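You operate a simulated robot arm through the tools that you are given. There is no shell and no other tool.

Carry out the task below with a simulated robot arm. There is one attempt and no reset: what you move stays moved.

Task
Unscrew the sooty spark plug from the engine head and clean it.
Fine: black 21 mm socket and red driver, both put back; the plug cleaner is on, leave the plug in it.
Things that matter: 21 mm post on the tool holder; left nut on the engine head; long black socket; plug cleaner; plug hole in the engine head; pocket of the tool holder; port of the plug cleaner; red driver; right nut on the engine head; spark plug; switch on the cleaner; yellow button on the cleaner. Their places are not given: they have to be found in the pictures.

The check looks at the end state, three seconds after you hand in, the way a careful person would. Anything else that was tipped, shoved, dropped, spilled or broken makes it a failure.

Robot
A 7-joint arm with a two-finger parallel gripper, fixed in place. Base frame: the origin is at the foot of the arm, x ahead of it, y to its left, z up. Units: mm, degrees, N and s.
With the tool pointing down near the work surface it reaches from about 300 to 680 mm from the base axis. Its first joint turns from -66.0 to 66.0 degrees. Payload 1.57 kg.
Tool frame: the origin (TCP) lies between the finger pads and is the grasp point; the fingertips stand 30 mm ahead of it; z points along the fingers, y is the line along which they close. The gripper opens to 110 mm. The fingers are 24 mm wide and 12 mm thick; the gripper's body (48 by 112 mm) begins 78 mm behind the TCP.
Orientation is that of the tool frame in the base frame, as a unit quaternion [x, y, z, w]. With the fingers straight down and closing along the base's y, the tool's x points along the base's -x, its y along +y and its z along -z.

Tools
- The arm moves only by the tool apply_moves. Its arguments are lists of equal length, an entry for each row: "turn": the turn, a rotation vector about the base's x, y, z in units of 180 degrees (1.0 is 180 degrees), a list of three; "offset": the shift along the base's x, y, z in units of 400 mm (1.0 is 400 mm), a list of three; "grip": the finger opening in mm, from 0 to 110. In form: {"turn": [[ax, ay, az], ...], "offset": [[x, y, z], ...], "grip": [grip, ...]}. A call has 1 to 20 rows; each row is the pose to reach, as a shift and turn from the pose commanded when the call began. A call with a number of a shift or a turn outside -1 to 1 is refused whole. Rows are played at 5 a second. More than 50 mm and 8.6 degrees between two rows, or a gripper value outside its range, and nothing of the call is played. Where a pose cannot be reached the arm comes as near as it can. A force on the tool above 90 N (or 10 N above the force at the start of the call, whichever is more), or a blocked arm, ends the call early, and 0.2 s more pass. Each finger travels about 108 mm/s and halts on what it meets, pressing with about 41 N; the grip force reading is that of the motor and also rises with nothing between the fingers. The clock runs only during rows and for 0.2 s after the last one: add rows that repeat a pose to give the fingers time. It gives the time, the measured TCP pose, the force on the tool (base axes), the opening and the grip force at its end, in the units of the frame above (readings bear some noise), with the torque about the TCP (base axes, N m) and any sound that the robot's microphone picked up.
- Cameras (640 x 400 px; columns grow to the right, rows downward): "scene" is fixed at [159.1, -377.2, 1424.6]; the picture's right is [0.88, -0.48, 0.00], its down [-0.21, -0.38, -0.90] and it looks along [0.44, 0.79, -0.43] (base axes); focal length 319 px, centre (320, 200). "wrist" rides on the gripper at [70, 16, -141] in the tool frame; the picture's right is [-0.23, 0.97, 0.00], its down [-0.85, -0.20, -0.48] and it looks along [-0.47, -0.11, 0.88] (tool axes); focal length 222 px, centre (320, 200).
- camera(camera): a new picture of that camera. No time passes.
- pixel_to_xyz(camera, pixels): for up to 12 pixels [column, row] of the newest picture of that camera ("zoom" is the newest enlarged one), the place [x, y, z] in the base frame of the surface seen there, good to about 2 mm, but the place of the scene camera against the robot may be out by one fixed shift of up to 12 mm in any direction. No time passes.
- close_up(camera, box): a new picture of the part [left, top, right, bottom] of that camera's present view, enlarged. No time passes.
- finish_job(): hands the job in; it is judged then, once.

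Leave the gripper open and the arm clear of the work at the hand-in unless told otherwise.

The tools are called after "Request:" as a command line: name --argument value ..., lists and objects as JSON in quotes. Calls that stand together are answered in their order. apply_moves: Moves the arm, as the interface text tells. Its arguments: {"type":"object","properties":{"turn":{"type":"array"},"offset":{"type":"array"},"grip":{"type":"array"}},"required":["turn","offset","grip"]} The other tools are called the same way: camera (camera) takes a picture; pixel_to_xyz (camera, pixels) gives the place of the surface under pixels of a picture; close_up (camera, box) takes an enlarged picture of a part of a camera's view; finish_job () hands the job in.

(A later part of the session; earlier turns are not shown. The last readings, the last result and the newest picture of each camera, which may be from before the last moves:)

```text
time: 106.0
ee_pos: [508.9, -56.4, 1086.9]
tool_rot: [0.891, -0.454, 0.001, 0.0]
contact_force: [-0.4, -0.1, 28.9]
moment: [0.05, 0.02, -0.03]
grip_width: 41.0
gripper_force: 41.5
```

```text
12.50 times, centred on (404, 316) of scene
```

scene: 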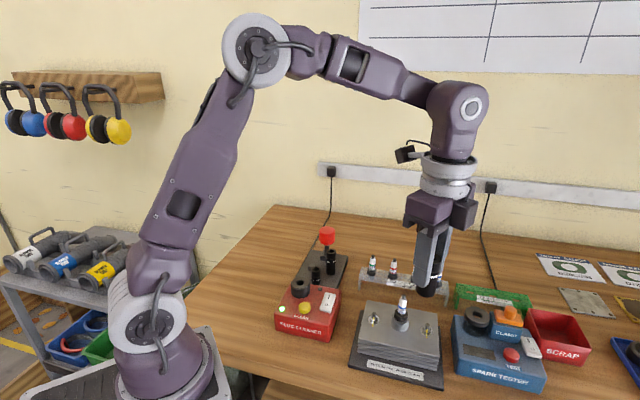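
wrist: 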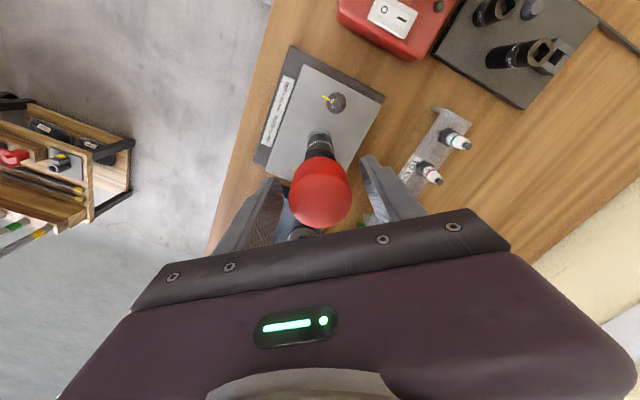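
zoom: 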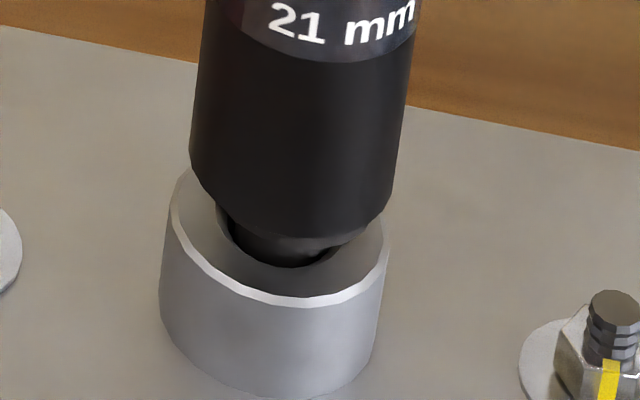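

The height no longer rises while the socket turns freely, so the plug seems to be out of its thread. I'll lift the driver straight out and look.

Request:
apply_moves --turn '[[0, 0, 0], [0, 0, 0], [0, 0, 0], [0, 0, 0], [0, 0, 0], [0, 0, 0], [0, 0, 0]]' --offset '[[0, 0, 0.003], [0, 0, 0.01], [0, 0, 0.025], [0, 0, 0.05], [0, 0, 0.09], [0, 0, 0.13], [0, 0, 0.13]]' --grip '[30, 30, 30, 30, 30, 30, 30]'

Request:
close_up --camera "scene" --box '[385, 240, 423, 335]'

Request:
camera --camera "wrist"

```text
time: 107.6
ee_pos: [509.0, -54.4, 1139.5]
tool_rot: [0.89, -0.455, 0.0, 0.0]
contact_force: [-1.0, 0.5, -1.2]
moment: [0.02, -0.01, 0.0]
grip_width: 41.0
gripper_force: 40.9
```

```text
4.21 times, centred on (404, 288) of scene
```

zoom: 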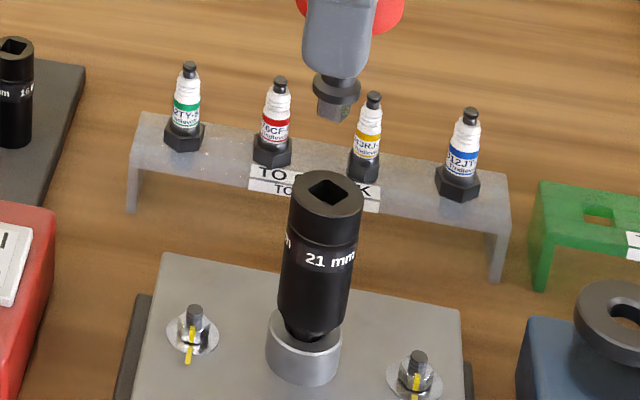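

```text
taken
```

wrist: 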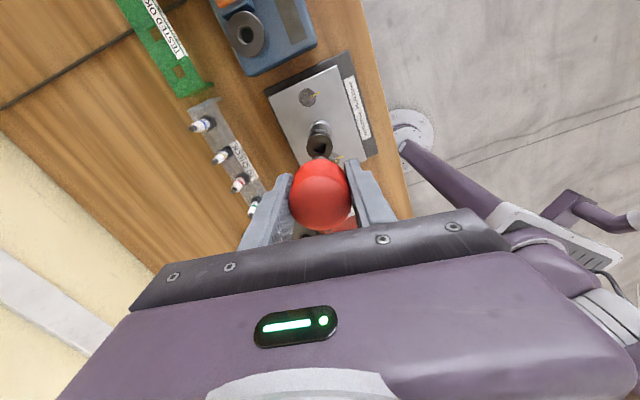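

The socket stays upright on the plug. I'll enlarge the driver tip to read its yaw for returning it to the pocket.

Request:
close_up --camera "scene" --box '[396, 250, 416, 275]'

Request:
close_up --camera "scene" --box '[390, 275, 418, 300]'

```text
16.00 times, centred on (406, 262) of scene
```

zoom: 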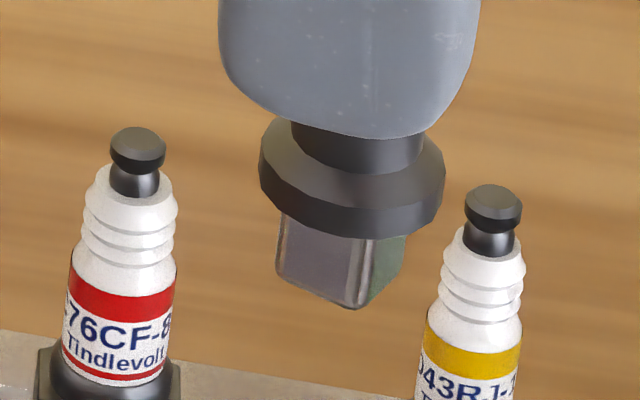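

```text
16.00 times, centred on (404, 288) of scene
```

zoom: 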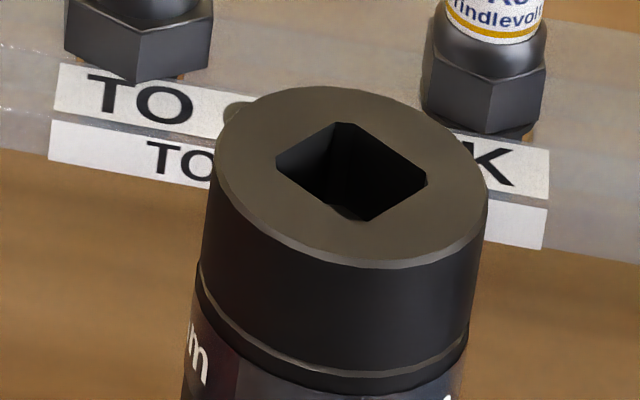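

Estimated driver yaw ≈ 18–20° (mod 90) at this heading. I'll carry it back above the pocket, turning −66° so the square comes to ~44°, and check there.

Request:
apply_moves --turn '[[0, 0, -0.0407], [0, 0, -0.0815], [0, 0, -0.1222], [0, 0, -0.163], [0, 0, -0.2037], [0, 0, -0.2444], [0, 0, -0.2852], [0, 0, -0.3259], [0, 0, -0.3667], [0, 0, -0.3667], [0, 0, -0.3667]]' --offset '[[0.0026, 0.0829, 0], [0.0052, 0.1659, 0], [0.0078, 0.2488, 0], [0.0103, 0.3318, 0], [0.0129, 0.4147, 0], [0.0155, 0.4977, 0], [0.0181, 0.5806, 0], [0.0207, 0.6635, 0], [0.0233, 0.7465, -0.02], [0.0233, 0.7465, -0.075], [0.0233, 0.7465, -0.075]]' --grip '[30, 30, 30, 30, 30, 30, 30, 30, 30, 30, 30]'

Request:
close_up --camera "scene" --box '[310, 190, 346, 230]'

Request:
close_up --camera "wrist" --box '[280, 90, 360, 170]'

```text
time: 110.0
ee_pos: [517.9, 242.4, 1107.2]
tool_rot: [-0.498, 0.867, 0.0, 0.001]
contact_force: [-1.0, -0.1, -1.0]
moment: [-0.01, -0.02, 0.0]
grip_width: 40.9
gripper_force: 41.3
```

```text
10.00 times, centred on (328, 210) of scene
```

zoom: 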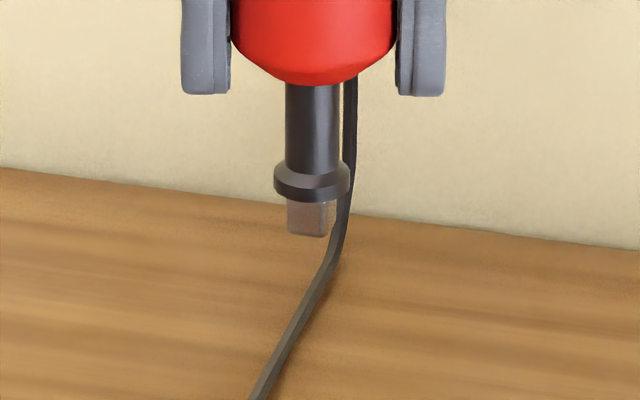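

```text
5.00 times, centred on (320, 130) of wrist
```

zoom: 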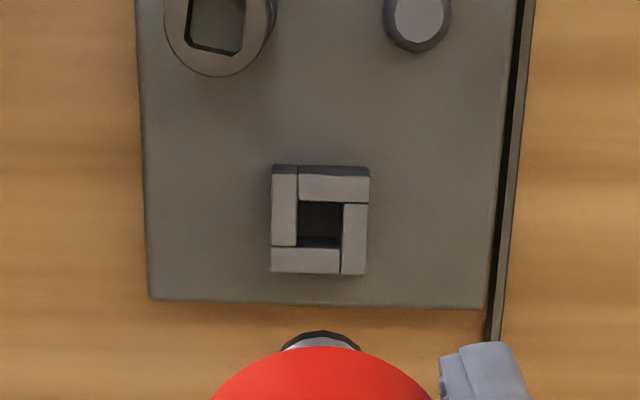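

I'll enlarge the tip.

Request:
close_up --camera "scene" --box '[320, 222, 336, 236]'

Request:
close_up --camera "scene" --box '[318, 205, 338, 218]'

```text
16.00 times, centred on (328, 229) of scene
```

zoom: 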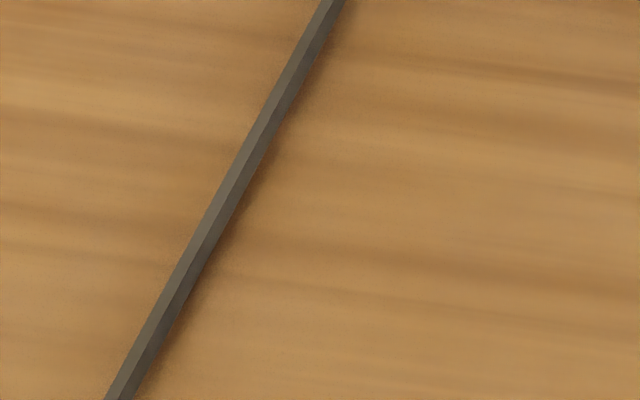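

```text
16.00 times, centred on (328, 212) of scene
```

zoom: 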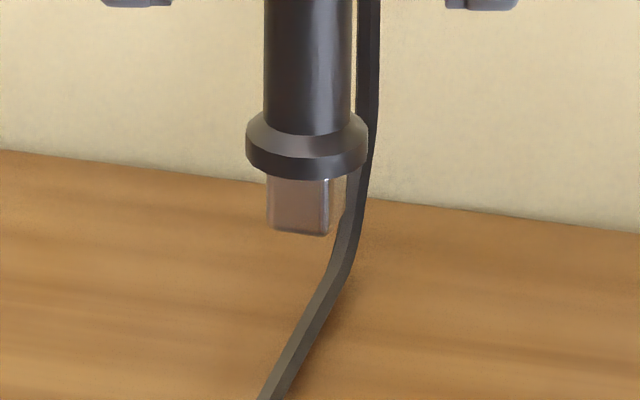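

Compared with its look when first lifted, the tip is within ~4° of the pocket. I'll turn +3°, shift (+0.4,+1.8) mm and lower to just above the pocket.

Request:
apply_moves --turn '[[0, 0, 0.0167], [0, 0, 0.0167], [0, 0, 0.0167], [0, 0, 0.0167], [0, 0, 0.0167], [0, 0, 0.0167]]' --offset '[[0.001, 0.0045, -0.04], [0.001, 0.0045, -0.12], [0.001, 0.0045, -0.2], [0.001, 0.0045, -0.27], [0.001, 0.0045, -0.298], [0.001, 0.0045, -0.298]]' --grip '[30, 30, 30, 30, 30, 30]'

Request:
close_up --camera "wrist" --box '[290, 110, 350, 170]'

Request:
close_up --camera "scene" --box '[305, 225, 345, 275]'

```text
time: 111.4
ee_pos: [519.3, 244.6, 989.5]
tool_rot: [-0.521, 0.853, 0.0, 0.001]
contact_force: [-0.6, -1.2, -1.1]
moment: [-0.02, 0.0, 0.02]
grip_width: 41.1
gripper_force: 41.0
```

```text
6.67 times, centred on (320, 140) of wrist
```

zoom: 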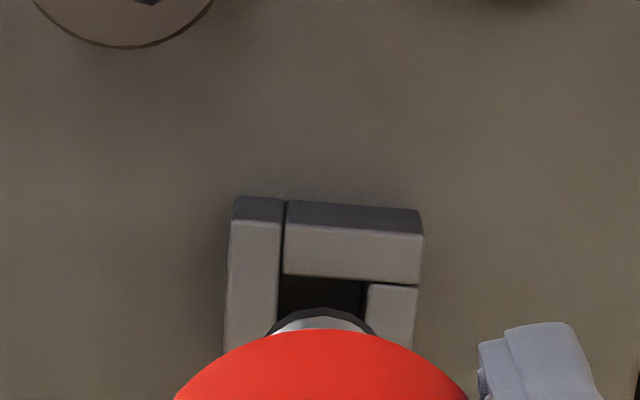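

```text
8.00 times, centred on (325, 250) of scene
```

zoom: 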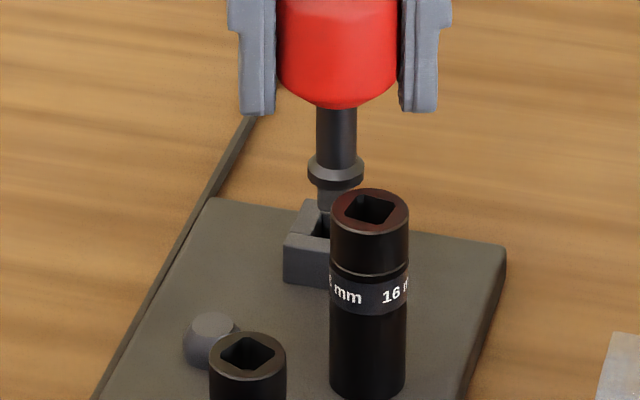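

The pocket is nearly lined up; I'll shift (−0.4,−0.7) mm to match the earlier good insertion, and lower gently.

Request:
apply_moves --turn '[[0, 0, 0], [0, 0, 0], [0, 0, 0], [0, 0, 0], [0, 0, 0]]' --offset '[[-0.001, -0.0018, 0], [-0.001, -0.0018, -0.01], [-0.001, -0.0018, -0.02], [-0.001, -0.0018, -0.028], [-0.001, -0.0018, -0.028]]' --grip '[30, 30, 30, 30, 30]'

Request:
close_up --camera "scene" --box '[305, 225, 345, 275]'

```text
time: 112.6
ee_pos: [518.4, 244.3, 977.6]
tool_rot: [-0.522, 0.853, 0.0, 0.001]
contact_force: [0.3, 0.2, -2.2]
moment: [0.0, 0.04, 0.02]
grip_width: 41.1
gripper_force: 41.2
```

```text
8.00 times, centred on (325, 250) of scene
```

zoom: 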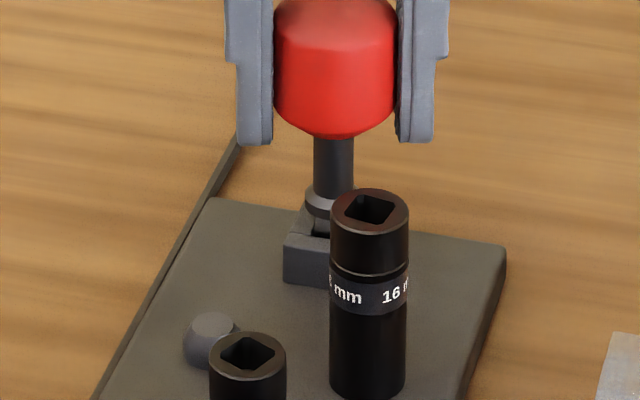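

The tip is entering the pocket without force. I'll continue down until contact.

Request:
apply_moves --turn '[[0, 0, 0], [0, 0, 0], [0, 0, 0], [0, 0, 0]]' --offset '[[0, 0, -0.005], [0, 0, -0.009], [0, 0, -0.0125], [0, 0, -0.0125]]' --grip '[30, 30, 30, 30]'

Request:
close_up --camera "scene" --box '[305, 225, 345, 275]'

```text
time: 113.6
ee_pos: [519.6, 244.5, 973.0]
tool_rot: [-0.522, 0.853, -0.001, 0.0]
contact_force: [0.0, -0.3, -1.3]
moment: [-0.02, -0.03, -0.02]
grip_width: 41.1
gripper_force: 41.6
```

```text
8.00 times, centred on (325, 250) of scene
```

zoom: 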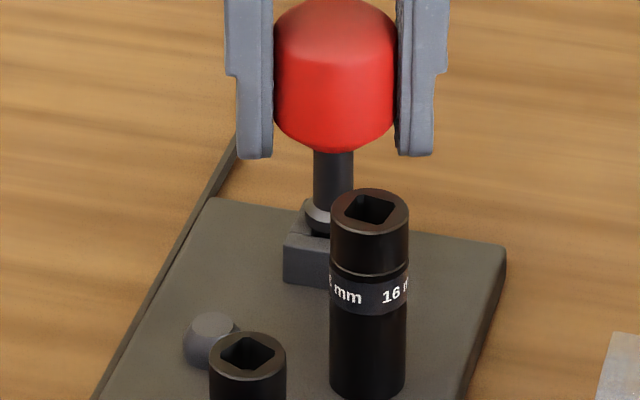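

Almost seated. Down another 2 mm.

Request:
apply_moves --turn '[[0, 0, 0], [0, 0, 0], [0, 0, 0]]' --offset '[[0, 0, -0.003], [0, 0, -0.005], [0, 0, -0.005]]' --grip '[30, 30, 30]'

```text
time: 114.4
ee_pos: [518.9, 244.5, 970.9]
tool_rot: [-0.522, 0.853, 0.001, -0.001]
contact_force: [1.3, -1.7, -1.2]
moment: [-0.05, -0.02, 0.02]
grip_width: 41.2
gripper_force: 41.3
```

Still no contact; another 1.5 mm.

Request:
apply_moves --turn '[[0, 0, 0], [0, 0, 0], [0, 0, 0]]' --offset '[[0, 0, -0.002], [0, 0, -0.004], [0, 0, -0.004]]' --grip '[30, 30, 30]'

Request:
close_up --camera "scene" --box '[305, 225, 345, 275]'

```text
time: 115.2
ee_pos: [519.2, 244.9, 969.1]
tool_rot: [-0.521, 0.853, 0.0, 0.0]
contact_force: [-0.2, 1.6, 1.3]
moment: [0.11, 0.01, -0.02]
grip_width: 41.1
gripper_force: 41.3
```

```text
8.00 times, centred on (325, 250) of scene
```

zoom: 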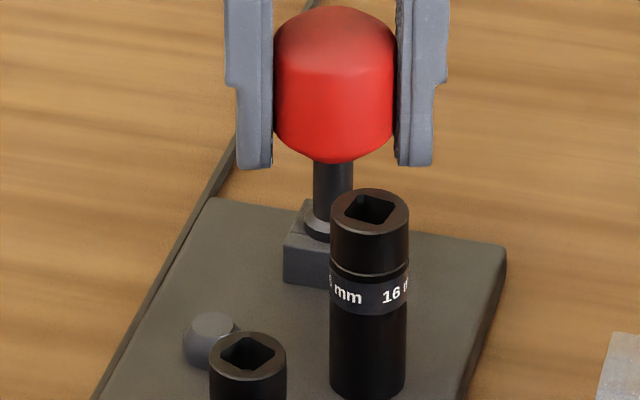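

Seated with light contact. I'll open the fingers and rise.

Request:
apply_moves --turn '[[0, 0, 0], [0, 0, 0], [0, 0, 0], [0, 0, 0], [0, 0, 0], [0, 0, 0], [0, 0, 0], [0, 0, 0]]' --offset '[[0, 0, 0], [0, 0, 0], [0, 0, 0], [0, 0, 0.05], [0, 0, 0.13], [0, 0, 0.22], [0, 0, 0.32], [0, 0, 0.32]]' --grip '[50, 64, 76, 76, 76, 76, 76, 76]'

Request:
close_up --camera "scene" --box '[295, 215, 355, 285]'

```text
time: 117.0
ee_pos: [518.9, 245.1, 1099.4]
tool_rot: [-0.521, 0.854, 0.0, 0.0]
contact_force: [-0.1, -0.6, -0.3]
moment: [-0.02, -0.01, 0.01]
grip_width: 76.0
gripper_force: 0.1
```

```text
5.71 times, centred on (325, 250) of scene
```

zoom: 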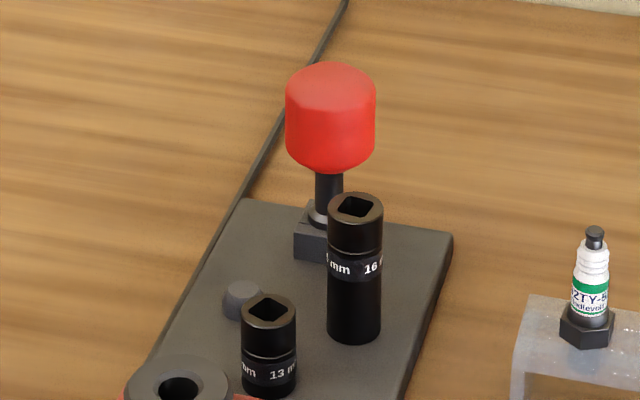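

The driver is seated as at the start. Now back to the socket on the plug: fly to (509.1,−55.7) with heading 14°, opening 50 mm.

Request:
apply_moves --turn '[[0, 0, -0.0339], [0, 0, -0.0678], [0, 0, -0.1016], [0, 0, -0.1355], [0, 0, -0.1694], [0, 0, -0.2033], [0, 0, -0.2371], [0, 0, -0.271], [0, 0, -0.271], [0, 0, -0.271]]' --offset '[[-0.0031, -0.094, 0], [-0.0061, -0.188, 0], [-0.0092, -0.282, 0], [-0.0123, -0.376, 0], [-0.0153, -0.47, 0], [-0.0184, -0.564, 0], [-0.0214, -0.658, 0], [-0.0245, -0.752, 0], [-0.0245, -0.752, 0], [-0.0245, -0.752, 0]]' --grip '[76, 76, 76, 76, 70, 60, 50, 50, 50, 50]'

Request:
camera --camera "wrist"

Request:
close_up --camera "wrist" --box '[295, 130, 345, 180]'

```text
time: 119.2
ee_pos: [510.4, -56.7, 1096.2]
tool_rot: [-0.123, 0.992, 0.0, 0.0]
contact_force: [-0.1, 0.4, 0.6]
moment: [0.01, -0.01, 0.02]
grip_width: 50.2
gripper_force: 0.1
```

```text
taken
```

wrist: 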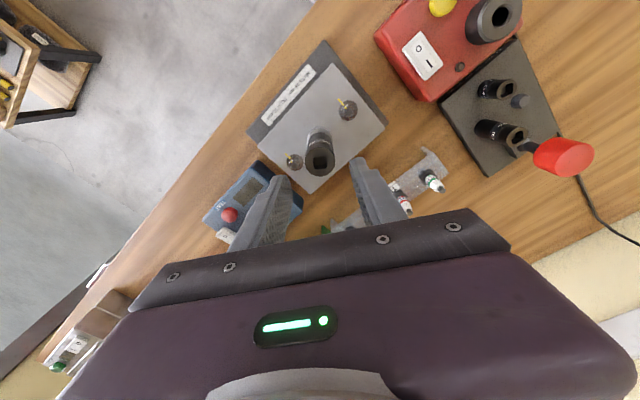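

```text
8.00 times, centred on (320, 155) of wrist
```

zoom: 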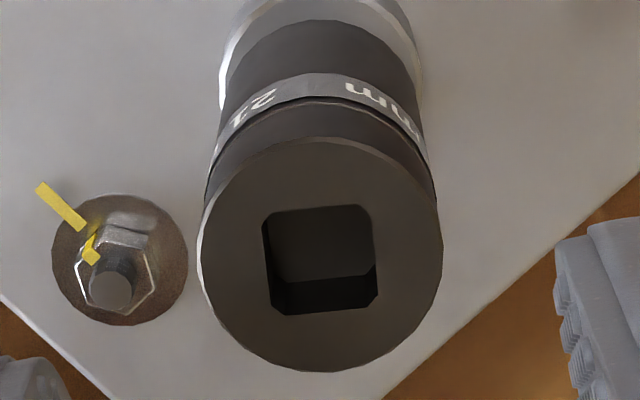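

The socket is centred under the gripper. I'll lower to TCP z≈1017 and close on it.

Request:
apply_moves --turn '[[0, 0, 0], [0, 0, 0], [0, 0, 0], [0, 0, 0], [0, 0, 0]]' --offset '[[0, 0, -0.05], [0, 0, -0.11], [0, 0, -0.17], [0, 0, -0.198], [0, 0, -0.198]]' --grip '[50, 50, 50, 50, 50]'

Request:
close_up --camera "wrist" --box '[270, 130, 370, 230]'

```text
time: 120.4
ee_pos: [510.7, -56.3, 1017.1]
tool_rot: [-0.123, 0.992, 0.0, 0.001]
contact_force: [-0.1, 0.6, -0.1]
moment: [0.0, -0.02, -0.01]
grip_width: 50.2
gripper_force: 0.1
```

```text
4.00 times, centred on (320, 180) of wrist
```

zoom: 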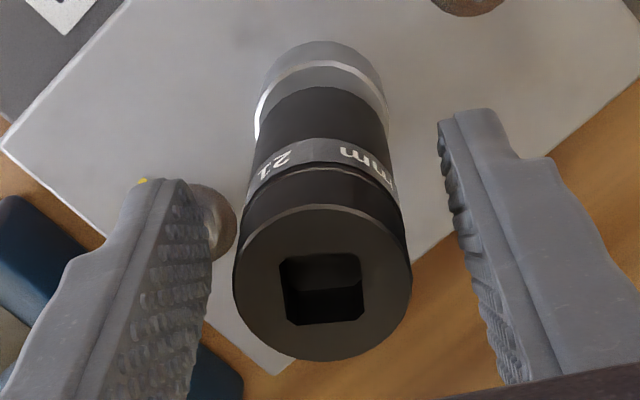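

Closing on the socket, then a slow 6 mm test lift watching the force.

Request:
apply_moves --turn '[[0, 0, 0], [0, 0, 0], [0, 0, 0], [0, 0, 0], [0, 0, 0]]' --offset '[[0, 0, 0], [0, 0, 0], [0, 0, 0], [0, 0, 0], [0, 0, 0]]' --grip '[38, 28, 20, 20, 20]'

Request:
apply_moves --turn '[[0, 0, 0], [0, 0, 0], [0, 0, 0], [0, 0, 0]]' --offset '[[0, 0, 0.005], [0, 0, 0.01], [0, 0, 0.015], [0, 0, 0.015]]' --grip '[20, 20, 20, 20]'

Request:
close_up --camera "scene" --box '[385, 270, 423, 335]'

```text
time: 121.6
ee_pos: [509.4, -56.4, 1017.5]
tool_rot: [-0.122, 0.992, 0.001, 0.0]
contact_force: [0.7, 0.4, 0.2]
moment: [0.02, -0.01, -0.02]
grip_width: 29.6
gripper_force: 39.4
```

```text
time: 122.6
ee_pos: [509.0, -57.6, 1023.4]
tool_rot: [-0.123, 0.992, 0.0, 0.0]
contact_force: [-0.2, -0.7, -1.5]
moment: [-0.01, 0.01, -0.01]
grip_width: 30.1
gripper_force: 39.0
```

```text
6.15 times, centred on (404, 302) of scene
```

zoom: 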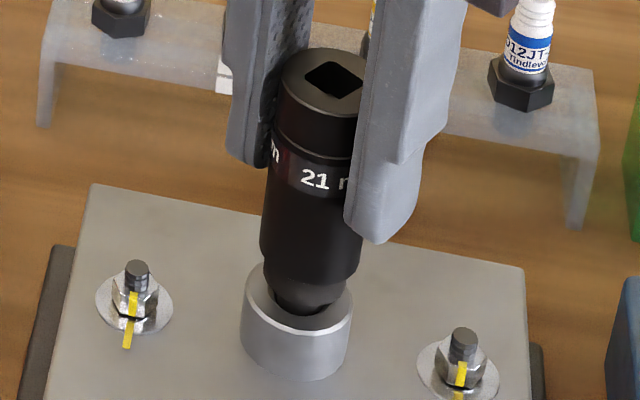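

I'll enlarge the region below the socket to see whether the plug rises with it.

Request:
close_up --camera "scene" --box '[392, 300, 416, 332]'

```text
12.50 times, centred on (404, 316) of scene
```

zoom: 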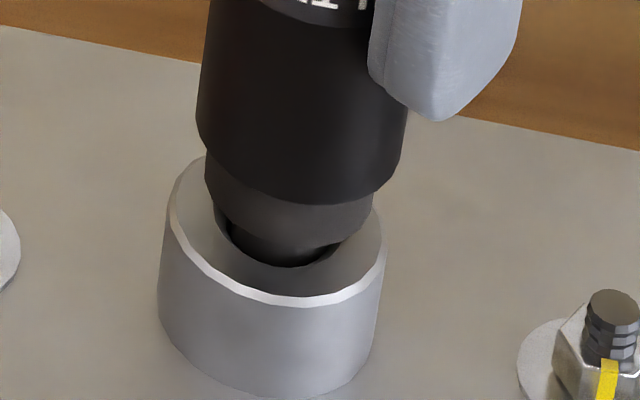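

The plug stays in the hole while the socket lifts off its raised ring — the socket doesn't hold the plug. So I'll put the socket back on its post first, then take the plug with the fingers. Lifting and flying to above the post (459.2,222.3).

Request:
apply_moves --turn '[[0, 0, 0], [0, 0, 0], [0, 0, 0], [0, 0, 0], [0, 0, 0], [0, 0, 0], [0, 0, 0], [0, 0, 0], [0, 0, 0], [0, 0, 0], [0, 0, 0], [0, 0, 0]]' --offset '[[0, 0, 0.05], [0, 0, 0.13], [0, 0, 0.22], [-0.0178, 0.1, 0.25], [-0.0355, 0.2, 0.25], [-0.0533, 0.3, 0.25], [-0.071, 0.4, 0.25], [-0.0888, 0.5, 0.25], [-0.1066, 0.6, 0.25], [-0.1243, 0.6998, 0.25], [-0.1243, 0.6998, 0.18], [-0.1243, 0.6998, 0.18]]' --grip '[20, 20, 20, 20, 20, 20, 20, 20, 20, 20, 20, 20]'

Request:
close_up --camera "wrist" --box '[280, 110, 360, 190]'

Request:
close_up --camera "scene" --box '[285, 190, 340, 280]'

Request:
close_up --camera "scene" --box '[385, 280, 420, 330]'

```text
time: 125.2
ee_pos: [460.0, 223.1, 1097.3]
tool_rot: [-0.123, 0.992, 0.0, 0.0]
contact_force: [-0.1, 0.2, -1.3]
moment: [0.0, 0.02, 0.04]
grip_width: 29.7
gripper_force: 39.3
```

```text
5.00 times, centred on (320, 150) of wrist
```

zoom: 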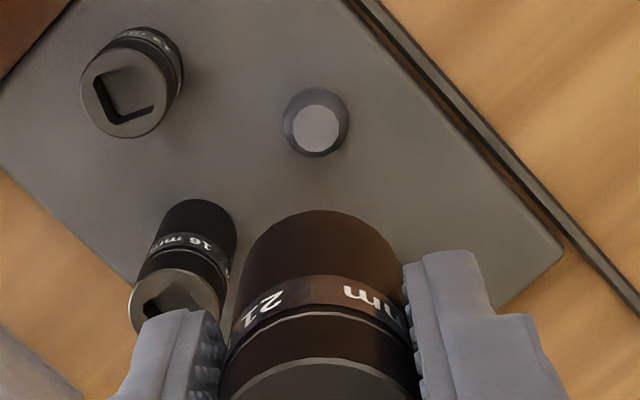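

```text
4.44 times, centred on (312, 235) of scene
```

zoom: 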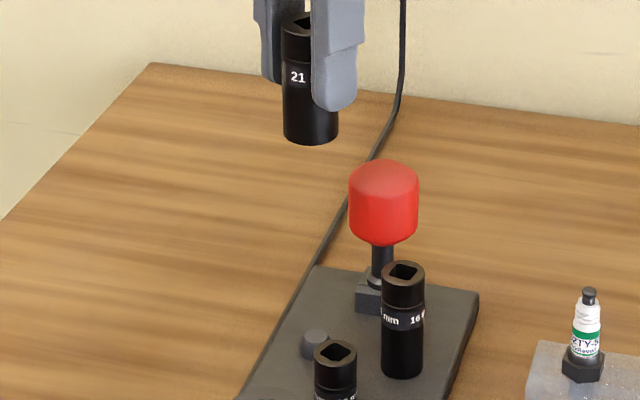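

```text
8.00 times, centred on (402, 305) of scene
```

zoom: 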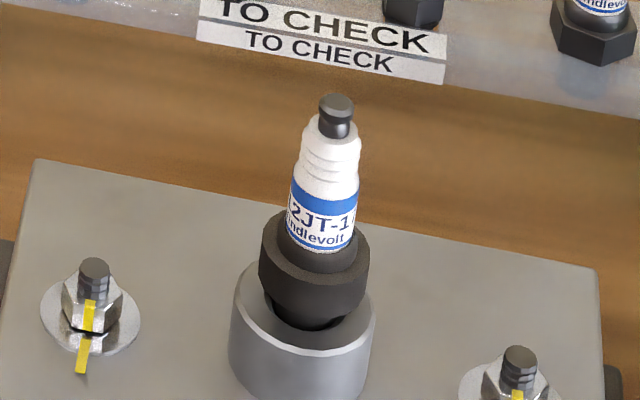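

The plug stands raised by ~7 mm. For the post, I'll shift (−0.3,−1.1) mm and lower the socket to just above the post top (TCP z≈966).

Request:
apply_moves --turn '[[0, 0, 0], [0, 0, 0], [0, 0, 0], [0, 0, 0], [0, 0, 0], [0, 0, 0]]' --offset '[[-0.0008, -0.0028, -0.08], [-0.0008, -0.0028, -0.16], [-0.0008, -0.0028, -0.24], [-0.0008, -0.0028, -0.3], [-0.0008, -0.0028, -0.328], [-0.0008, -0.0028, -0.328]]' --grip '[20, 20, 20, 20, 20, 20]'

Request:
close_up --camera "scene" --box '[285, 220, 340, 285]'

Request:
close_up --camera "wrist" --box '[280, 110, 360, 190]'

```text
time: 126.6
ee_pos: [457.5, 219.3, 966.6]
tool_rot: [-0.123, 0.992, 0.0, 0.0]
contact_force: [-0.9, 0.0, -2.3]
moment: [0.02, 0.02, 0.03]
grip_width: 29.6
gripper_force: 39.0
```

```text
6.15 times, centred on (312, 252) of scene
```

zoom: 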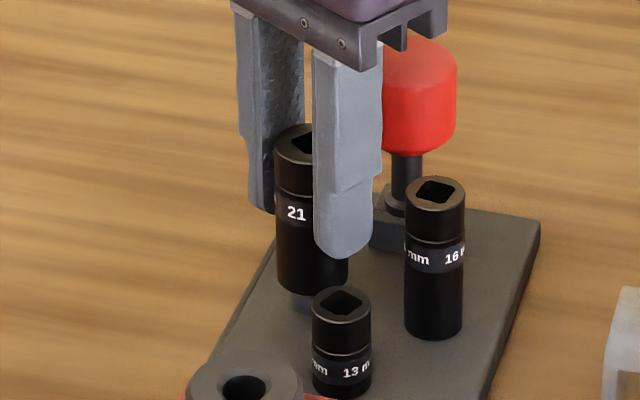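

```text
5.00 times, centred on (320, 150) of wrist
```

zoom: 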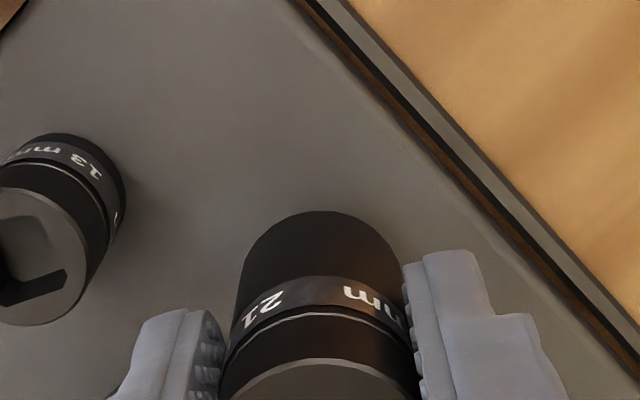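

The reading shows (457.5,219.3); the post peeks out below-left. I'll shift (+2.0,+2.7) mm at this height and check.

Request:
apply_moves --turn '[[0, 0, 0], [0, 0, 0]]' --offset '[[0.005, 0.0068, 0], [0.005, 0.0068, 0]]' --grip '[20, 20]'

Request:
close_up --camera "scene" --box '[295, 245, 330, 285]'

```text
time: 127.2
ee_pos: [461.1, 222.8, 966.0]
tool_rot: [-0.122, 0.993, 0.0, 0.0]
contact_force: [-0.1, -0.9, -1.2]
moment: [-0.02, -0.03, -0.01]
grip_width: 29.7
gripper_force: 39.1
```

```text
10.00 times, centred on (312, 265) of scene
```

zoom: 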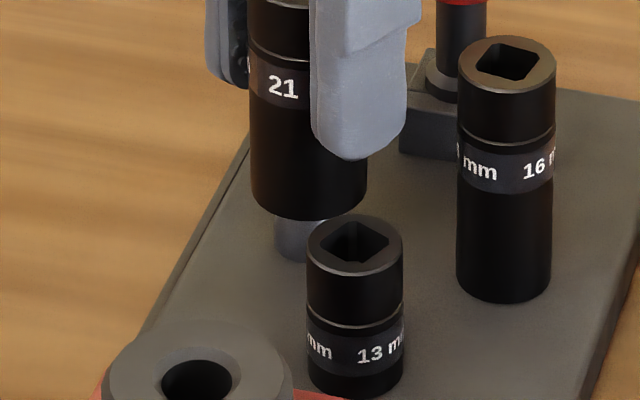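

Post left edge at 274 puts its centre near 309, socket centre 308.5: aligned. Lowering onto the post.

Request:
apply_moves --turn '[[0, 0, 0], [0, 0, 0], [0, 0, 0], [0, 0, 0], [0, 0, 0]]' --offset '[[-0.0015, -0.001, -0.01], [-0.0015, -0.001, -0.02], [-0.0015, -0.001, -0.03], [-0.0015, -0.001, -0.036], [-0.0015, -0.001, -0.036]]' --grip '[20, 20, 20, 20, 20]'

Request:
close_up --camera "scene" --box '[295, 245, 330, 285]'

```text
time: 128.4
ee_pos: [460.2, 223.3, 949.8]
tool_rot: [-0.122, 0.993, -0.002, 0.0]
contact_force: [-0.8, -11.7, 2.5]
moment: [-0.49, -0.04, -0.04]
grip_width: 29.7
gripper_force: 39.2
```

```text
10.00 times, centred on (312, 265) of scene
```

zoom: 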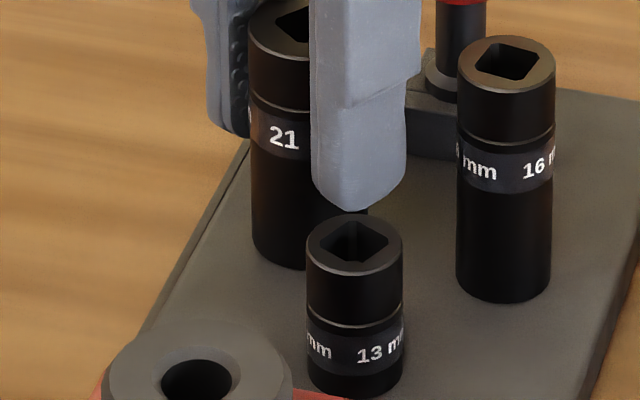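

Seated height reached (949.8), with an 11.7 N sideways force in −y from the post. I'll shift −0.8 mm in y to relieve it before releasing.

Request:
apply_moves --turn '[[0, 0, 0], [0, 0, 0]]' --offset '[[0, -0.002, 0], [0, -0.002, 0]]' --grip '[20, 20]'

```text
time: 129.0
ee_pos: [461.5, 223.4, 950.8]
tool_rot: [-0.122, 0.993, 0.001, -0.001]
contact_force: [-1.6, -13.5, 4.7]
moment: [-0.6, -0.02, -0.04]
grip_width: 29.9
gripper_force: 39.0
```

Still 13.5 N sideways at y=223.4. I'll shift another −1.6 mm in y and −0.8 mm in x.

Request:
apply_moves --turn '[[0, 0, 0], [0, 0, 0]]' --offset '[[-0.002, -0.004, 0], [-0.002, -0.004, 0]]' --grip '[20, 20]'

```text
time: 129.6
ee_pos: [460.3, 224.2, 951.2]
tool_rot: [-0.123, 0.992, 0.001, 0.0]
contact_force: [3.1, -4.3, -1.8]
moment: [-0.28, -0.15, 0.03]
grip_width: 30.2
gripper_force: 38.9
```

Side force is down to ~4 N. I'll check the picture and settle down 1 mm.

Request:
apply_moves --turn '[[0, 0, 0], [0, 0, 0]]' --offset '[[0.001, -0.0015, -0.003], [0.001, -0.0015, -0.003]]' --grip '[20, 20]'

Request:
close_up --camera "scene" --box '[295, 235, 330, 285]'

Request:
close_up --camera "wrist" --box '[270, 110, 370, 230]'

```text
time: 130.2
ee_pos: [460.9, 222.3, 951.2]
tool_rot: [-0.124, 0.992, 0.001, 0.0]
contact_force: [-8.8, 1.1, 21.5]
moment: [0.04, 0.16, 0.01]
grip_width: 29.9
gripper_force: 39.6
```

```text
8.00 times, centred on (312, 260) of scene
```

zoom: 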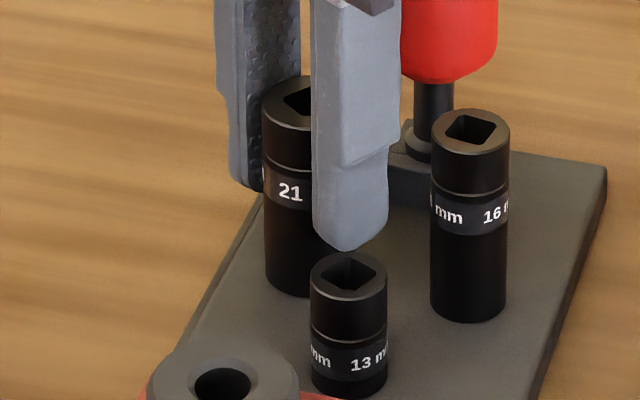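

```text
3.33 times, centred on (320, 170) of wrist
```

zoom: 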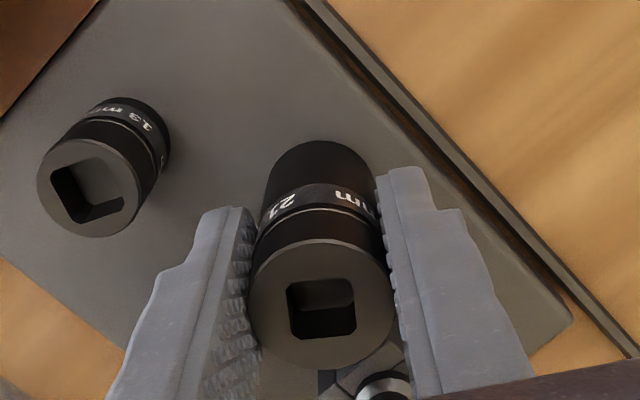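

Seated (21 N up, at the plate). I'll release to 44 mm and rise straight up.

Request:
apply_moves --turn '[[0, 0, 0], [0, 0, 0], [0, 0, 0], [0, 0, 0], [0, 0, 0], [0, 0, 0], [0, 0, 0], [0, 0, 0], [0, 0, 0]]' --offset '[[0, 0, 0.002], [0, 0, 0.002], [0, 0, 0.002], [0, 0, 0.03], [0, 0, 0.09], [0, 0, 0.17], [0, 0, 0.26], [0, 0, 0.34], [0, 0, 0.34]]' --grip '[30, 38, 44, 44, 44, 44, 44, 44, 44]'

Request:
close_up --camera "scene" --box '[290, 215, 350, 290]'

Request:
camera --camera "wrist"

```text
time: 132.2
ee_pos: [461.8, 221.8, 1085.1]
tool_rot: [-0.123, 0.992, 0.0, 0.0]
contact_force: [0.2, -0.7, -0.4]
moment: [-0.05, 0.01, 0.02]
grip_width: 43.9
gripper_force: 0.1
```

```text
5.33 times, centred on (320, 252) of scene
```

zoom: 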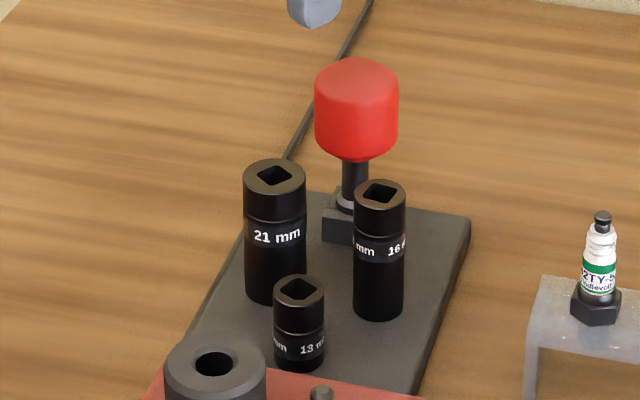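

```text
taken
```

wrist: 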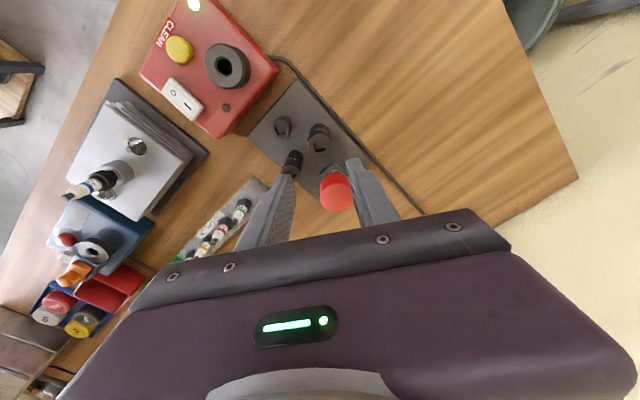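

Socket and driver are both back. Next I'll enlarge the cleaner in the wrist view to measure the port and button.

Request:
close_up --camera "wrist" --box '[140, 0, 280, 140]'

```text
2.86 times, centred on (210, 70) of wrist
```

zoom: 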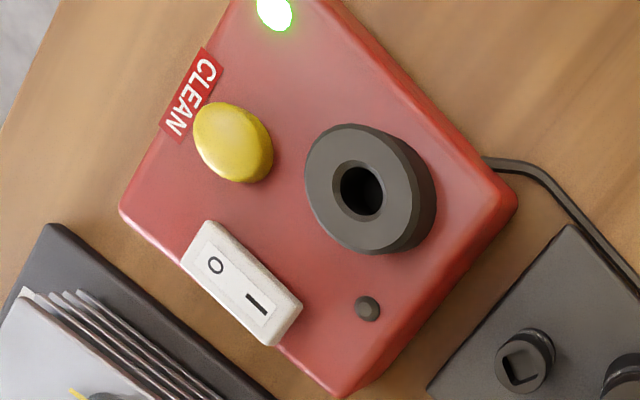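

I'll measure the ring top and hole, the button and the switch.

Request:
pixel_to_xyz --camera "zoom" --pixels '[[312, 185], [405, 195], [358, 133], [355, 243], [334, 190], [386, 190], [360, 163], [360, 218], [360, 192], [225, 140], [255, 295], [300, 250]]'

```text
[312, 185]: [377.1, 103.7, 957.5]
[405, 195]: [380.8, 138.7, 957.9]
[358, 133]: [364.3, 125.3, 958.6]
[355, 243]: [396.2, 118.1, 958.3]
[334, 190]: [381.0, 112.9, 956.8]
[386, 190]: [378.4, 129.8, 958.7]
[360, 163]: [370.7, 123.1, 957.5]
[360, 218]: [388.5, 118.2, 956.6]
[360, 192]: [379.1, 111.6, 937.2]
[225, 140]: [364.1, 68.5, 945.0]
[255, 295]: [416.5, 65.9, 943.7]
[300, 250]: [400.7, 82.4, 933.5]
```

Port centre ≈ (379.6,121.2), top z≈958; yellow button ≈ (364,68.5,945). Now I'll go over the plug at (509.3,−55.9) to grip its ceramic.

Request:
apply_moves --turn '[[0, 0, 0], [0, 0, 0], [0, 0, 0], [0, 0, 0], [0, 0, 0], [0, 0, 0], [0, 0, 0], [0, 0, 0], [0, 0, 0]]' --offset '[[0.017, -0.0992, 0], [0.0339, -0.1984, 0], [0.0509, -0.2976, 0], [0.0679, -0.3967, 0], [0.0849, -0.4959, 0], [0.1018, -0.5951, 0], [0.1188, -0.6943, 0], [0.1188, -0.6943, 0], [0.1188, -0.6943, 0]]' --grip '[44, 44, 44, 44, 44, 44, 44, 44, 44]'

Request:
close_up --camera "wrist" --box '[295, 120, 345, 180]'

Request:
close_up --camera "scene" --box '[380, 250, 425, 330]'

```text
time: 134.2
ee_pos: [509.0, -57.9, 1086.2]
tool_rot: [-0.122, 0.992, 0.0, 0.0]
contact_force: [-0.3, 0.4, 0.0]
moment: [0.05, -0.02, 0.02]
grip_width: 44.2
gripper_force: 0.0
```

```text
6.67 times, centred on (320, 150) of wrist
```

zoom: 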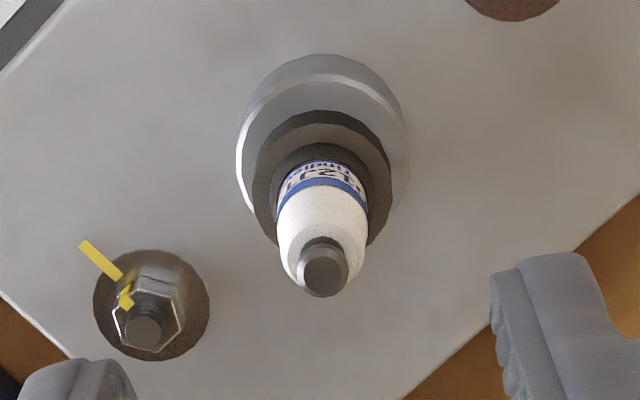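

```text
5.00 times, centred on (402, 290) of scene
```

zoom: 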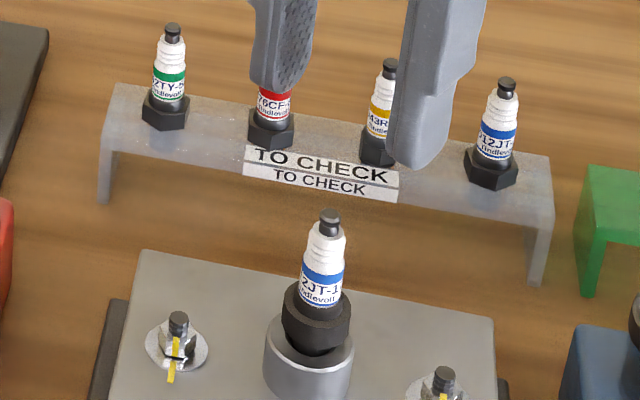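

I'll measure the plug's terminal, ceramic and ring in the wrist zoom.

Request:
close_up --camera "wrist" --box '[300, 130, 342, 172]'

```text
9.52 times, centred on (321, 151) of wrist
```

zoom: 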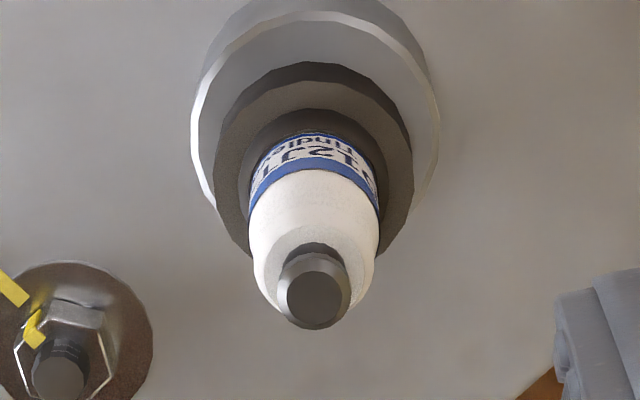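

Request:
pixel_to_xyz --camera "zoom" --pixels '[[315, 298], [285, 298], [344, 298], [225, 160], [405, 160], [315, 92], [310, 165], [315, 200], [260, 240], [370, 240], [315, 120], [315, 70]]'

```text
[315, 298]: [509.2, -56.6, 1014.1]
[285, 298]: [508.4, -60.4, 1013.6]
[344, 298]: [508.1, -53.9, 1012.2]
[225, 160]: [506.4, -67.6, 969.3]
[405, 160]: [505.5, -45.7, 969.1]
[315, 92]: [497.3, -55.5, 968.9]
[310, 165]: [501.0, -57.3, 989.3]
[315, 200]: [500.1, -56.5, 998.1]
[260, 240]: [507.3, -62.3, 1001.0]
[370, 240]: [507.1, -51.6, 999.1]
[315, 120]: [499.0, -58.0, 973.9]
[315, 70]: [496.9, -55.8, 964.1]
```

Plug axis ≈ (509,−56.8), terminal top 1013.6, ring top 969, collar ≈974. I'll lower so the fingertips sit at ≈979 (TCP ≈1009), above the ring, around the ceramic.

Request:
apply_moves --turn '[[0, 0, 0], [0, 0, 0], [0, 0, 0], [0, 0, 0], [0, 0, 0]]' --offset '[[0.0012, 0.0018, -0.05], [0.0012, 0.0018, -0.11], [0.0012, 0.0018, -0.16], [0.0012, 0.0018, -0.193], [0.0012, 0.0018, -0.193]]' --grip '[44, 44, 44, 44, 44]'

Request:
close_up --camera "scene" --box '[380, 270, 425, 330]'

Request:
close_up --camera "wrist" --box '[280, 110, 360, 220]'

```text
time: 135.4
ee_pos: [509.4, -57.1, 1008.3]
tool_rot: [-0.123, 0.992, 0.001, 0.0]
contact_force: [-0.9, -0.1, 1.4]
moment: [-0.02, 0.08, 0.0]
grip_width: 44.2
gripper_force: 0.1
```

```text
6.67 times, centred on (402, 300) of scene
```

zoom: 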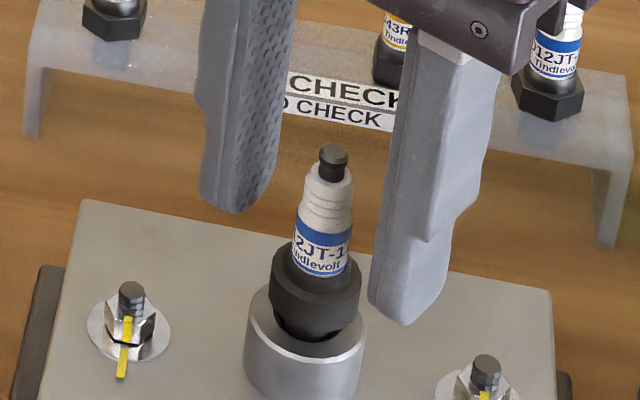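

```text
3.64 times, centred on (320, 165) of wrist
```

zoom: 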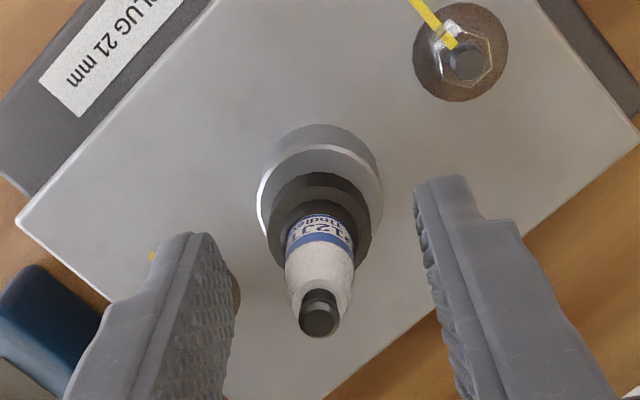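

The fingers straddle the ceramic. Closing.

Request:
apply_moves --turn '[[0, 0, 0], [0, 0, 0], [0, 0, 0], [0, 0, 0], [0, 0, 0], [0, 0, 0]]' --offset '[[0, 0, 0], [0, 0, 0], [0, 0, 0], [0, 0, 0], [0, 0, 0], [0, 0, 0]]' --grip '[34, 24, 16, 8, 4, 4]'

Request:
close_up --camera "scene" --box '[380, 270, 425, 330]'

```text
time: 136.8
ee_pos: [507.2, -56.7, 1007.6]
tool_rot: [-0.123, 0.992, -0.001, 0.0]
contact_force: [0.0, 0.7, 0.6]
moment: [0.03, -0.01, 0.0]
grip_width: 13.4
gripper_force: 30.1
```

```text
6.67 times, centred on (402, 300) of scene
```

zoom: 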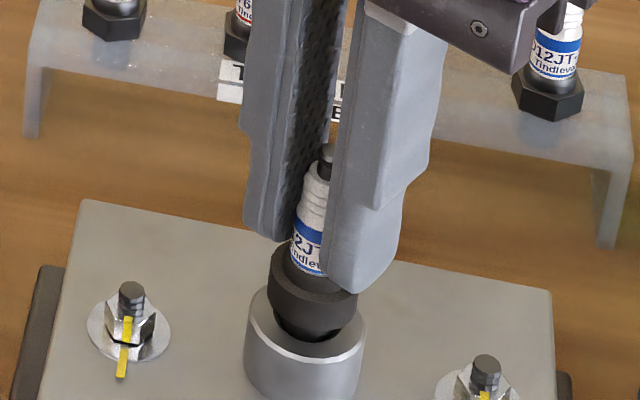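

Gripped at 13.4 mm. I'll test-lift just 1.5 mm and read the force to see if the plug is free.

Request:
apply_moves --turn '[[0, 0, 0], [0, 0, 0], [0, 0, 0]]' --offset '[[0, 0, 0.002], [0, 0, 0.00375], [0, 0, 0.00375]]' --grip '[4, 4, 4]'

Request:
close_up --camera "scene" --box '[392, 300, 416, 332]'

```text
time: 137.6
ee_pos: [508.3, -57.0, 1009.0]
tool_rot: [-0.123, 0.992, -0.001, 0.0]
contact_force: [0.3, 0.0, 0.6]
moment: [-0.03, 0.0, 0.0]
grip_width: 13.5
gripper_force: 30.2
```

```text
12.50 times, centred on (404, 316) of scene
```

zoom: 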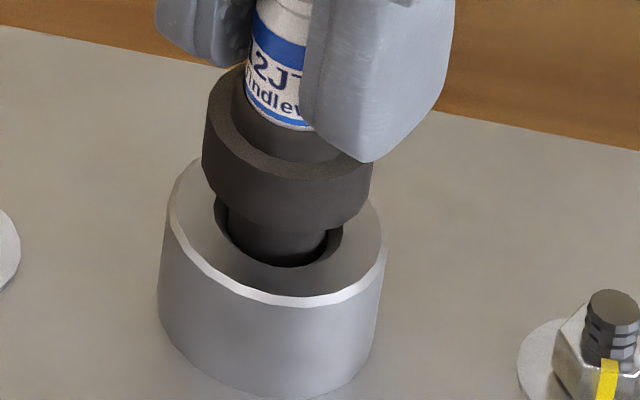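

The plug rises with no resistance: it's free. I'll lift it slowly out, 60 mm.

Request:
apply_moves --turn '[[0, 0, 0], [0, 0, 0], [0, 0, 0], [0, 0, 0], [0, 0, 0], [0, 0, 0], [0, 0, 0]]' --offset '[[0, 0, 0.0125], [0, 0, 0.03], [0, 0, 0.06], [0, 0, 0.1], [0, 0, 0.14], [0, 0, 0.18], [0, 0, 0.18]]' --grip '[4, 4, 4, 4, 4, 4, 4]'

Request:
close_up --camera "scene" --box '[380, 250, 425, 330]'

```text
time: 139.2
ee_pos: [508.3, -55.8, 1081.8]
tool_rot: [-0.123, 0.992, 0.0, 0.0]
contact_force: [0.5, 0.3, -0.4]
moment: [0.01, -0.01, -0.03]
grip_width: 13.7
gripper_force: 30.0
```

```text
5.00 times, centred on (402, 290) of scene
```

zoom: 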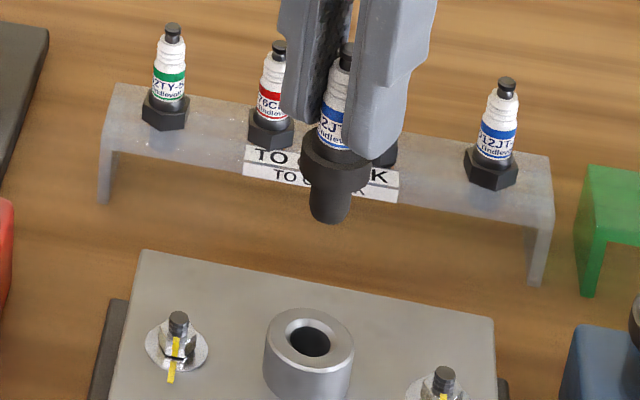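

The plug is out of the head. I'll enlarge it to see its lower end.

Request:
close_up --camera "scene" --box '[390, 260, 416, 300]'

Request:
close_up --camera "wrist" --box '[280, 120, 360, 220]'

```text
10.00 times, centred on (403, 280) of scene
```

zoom: 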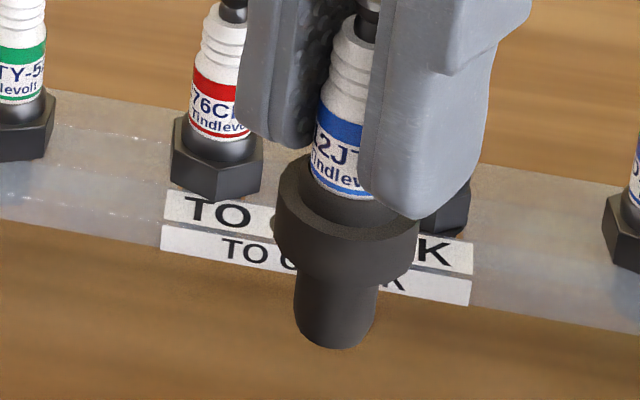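

```text
4.00 times, centred on (320, 170) of wrist
```

zoom: 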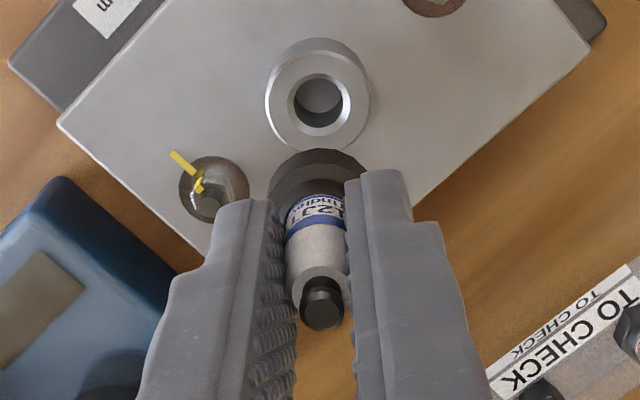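

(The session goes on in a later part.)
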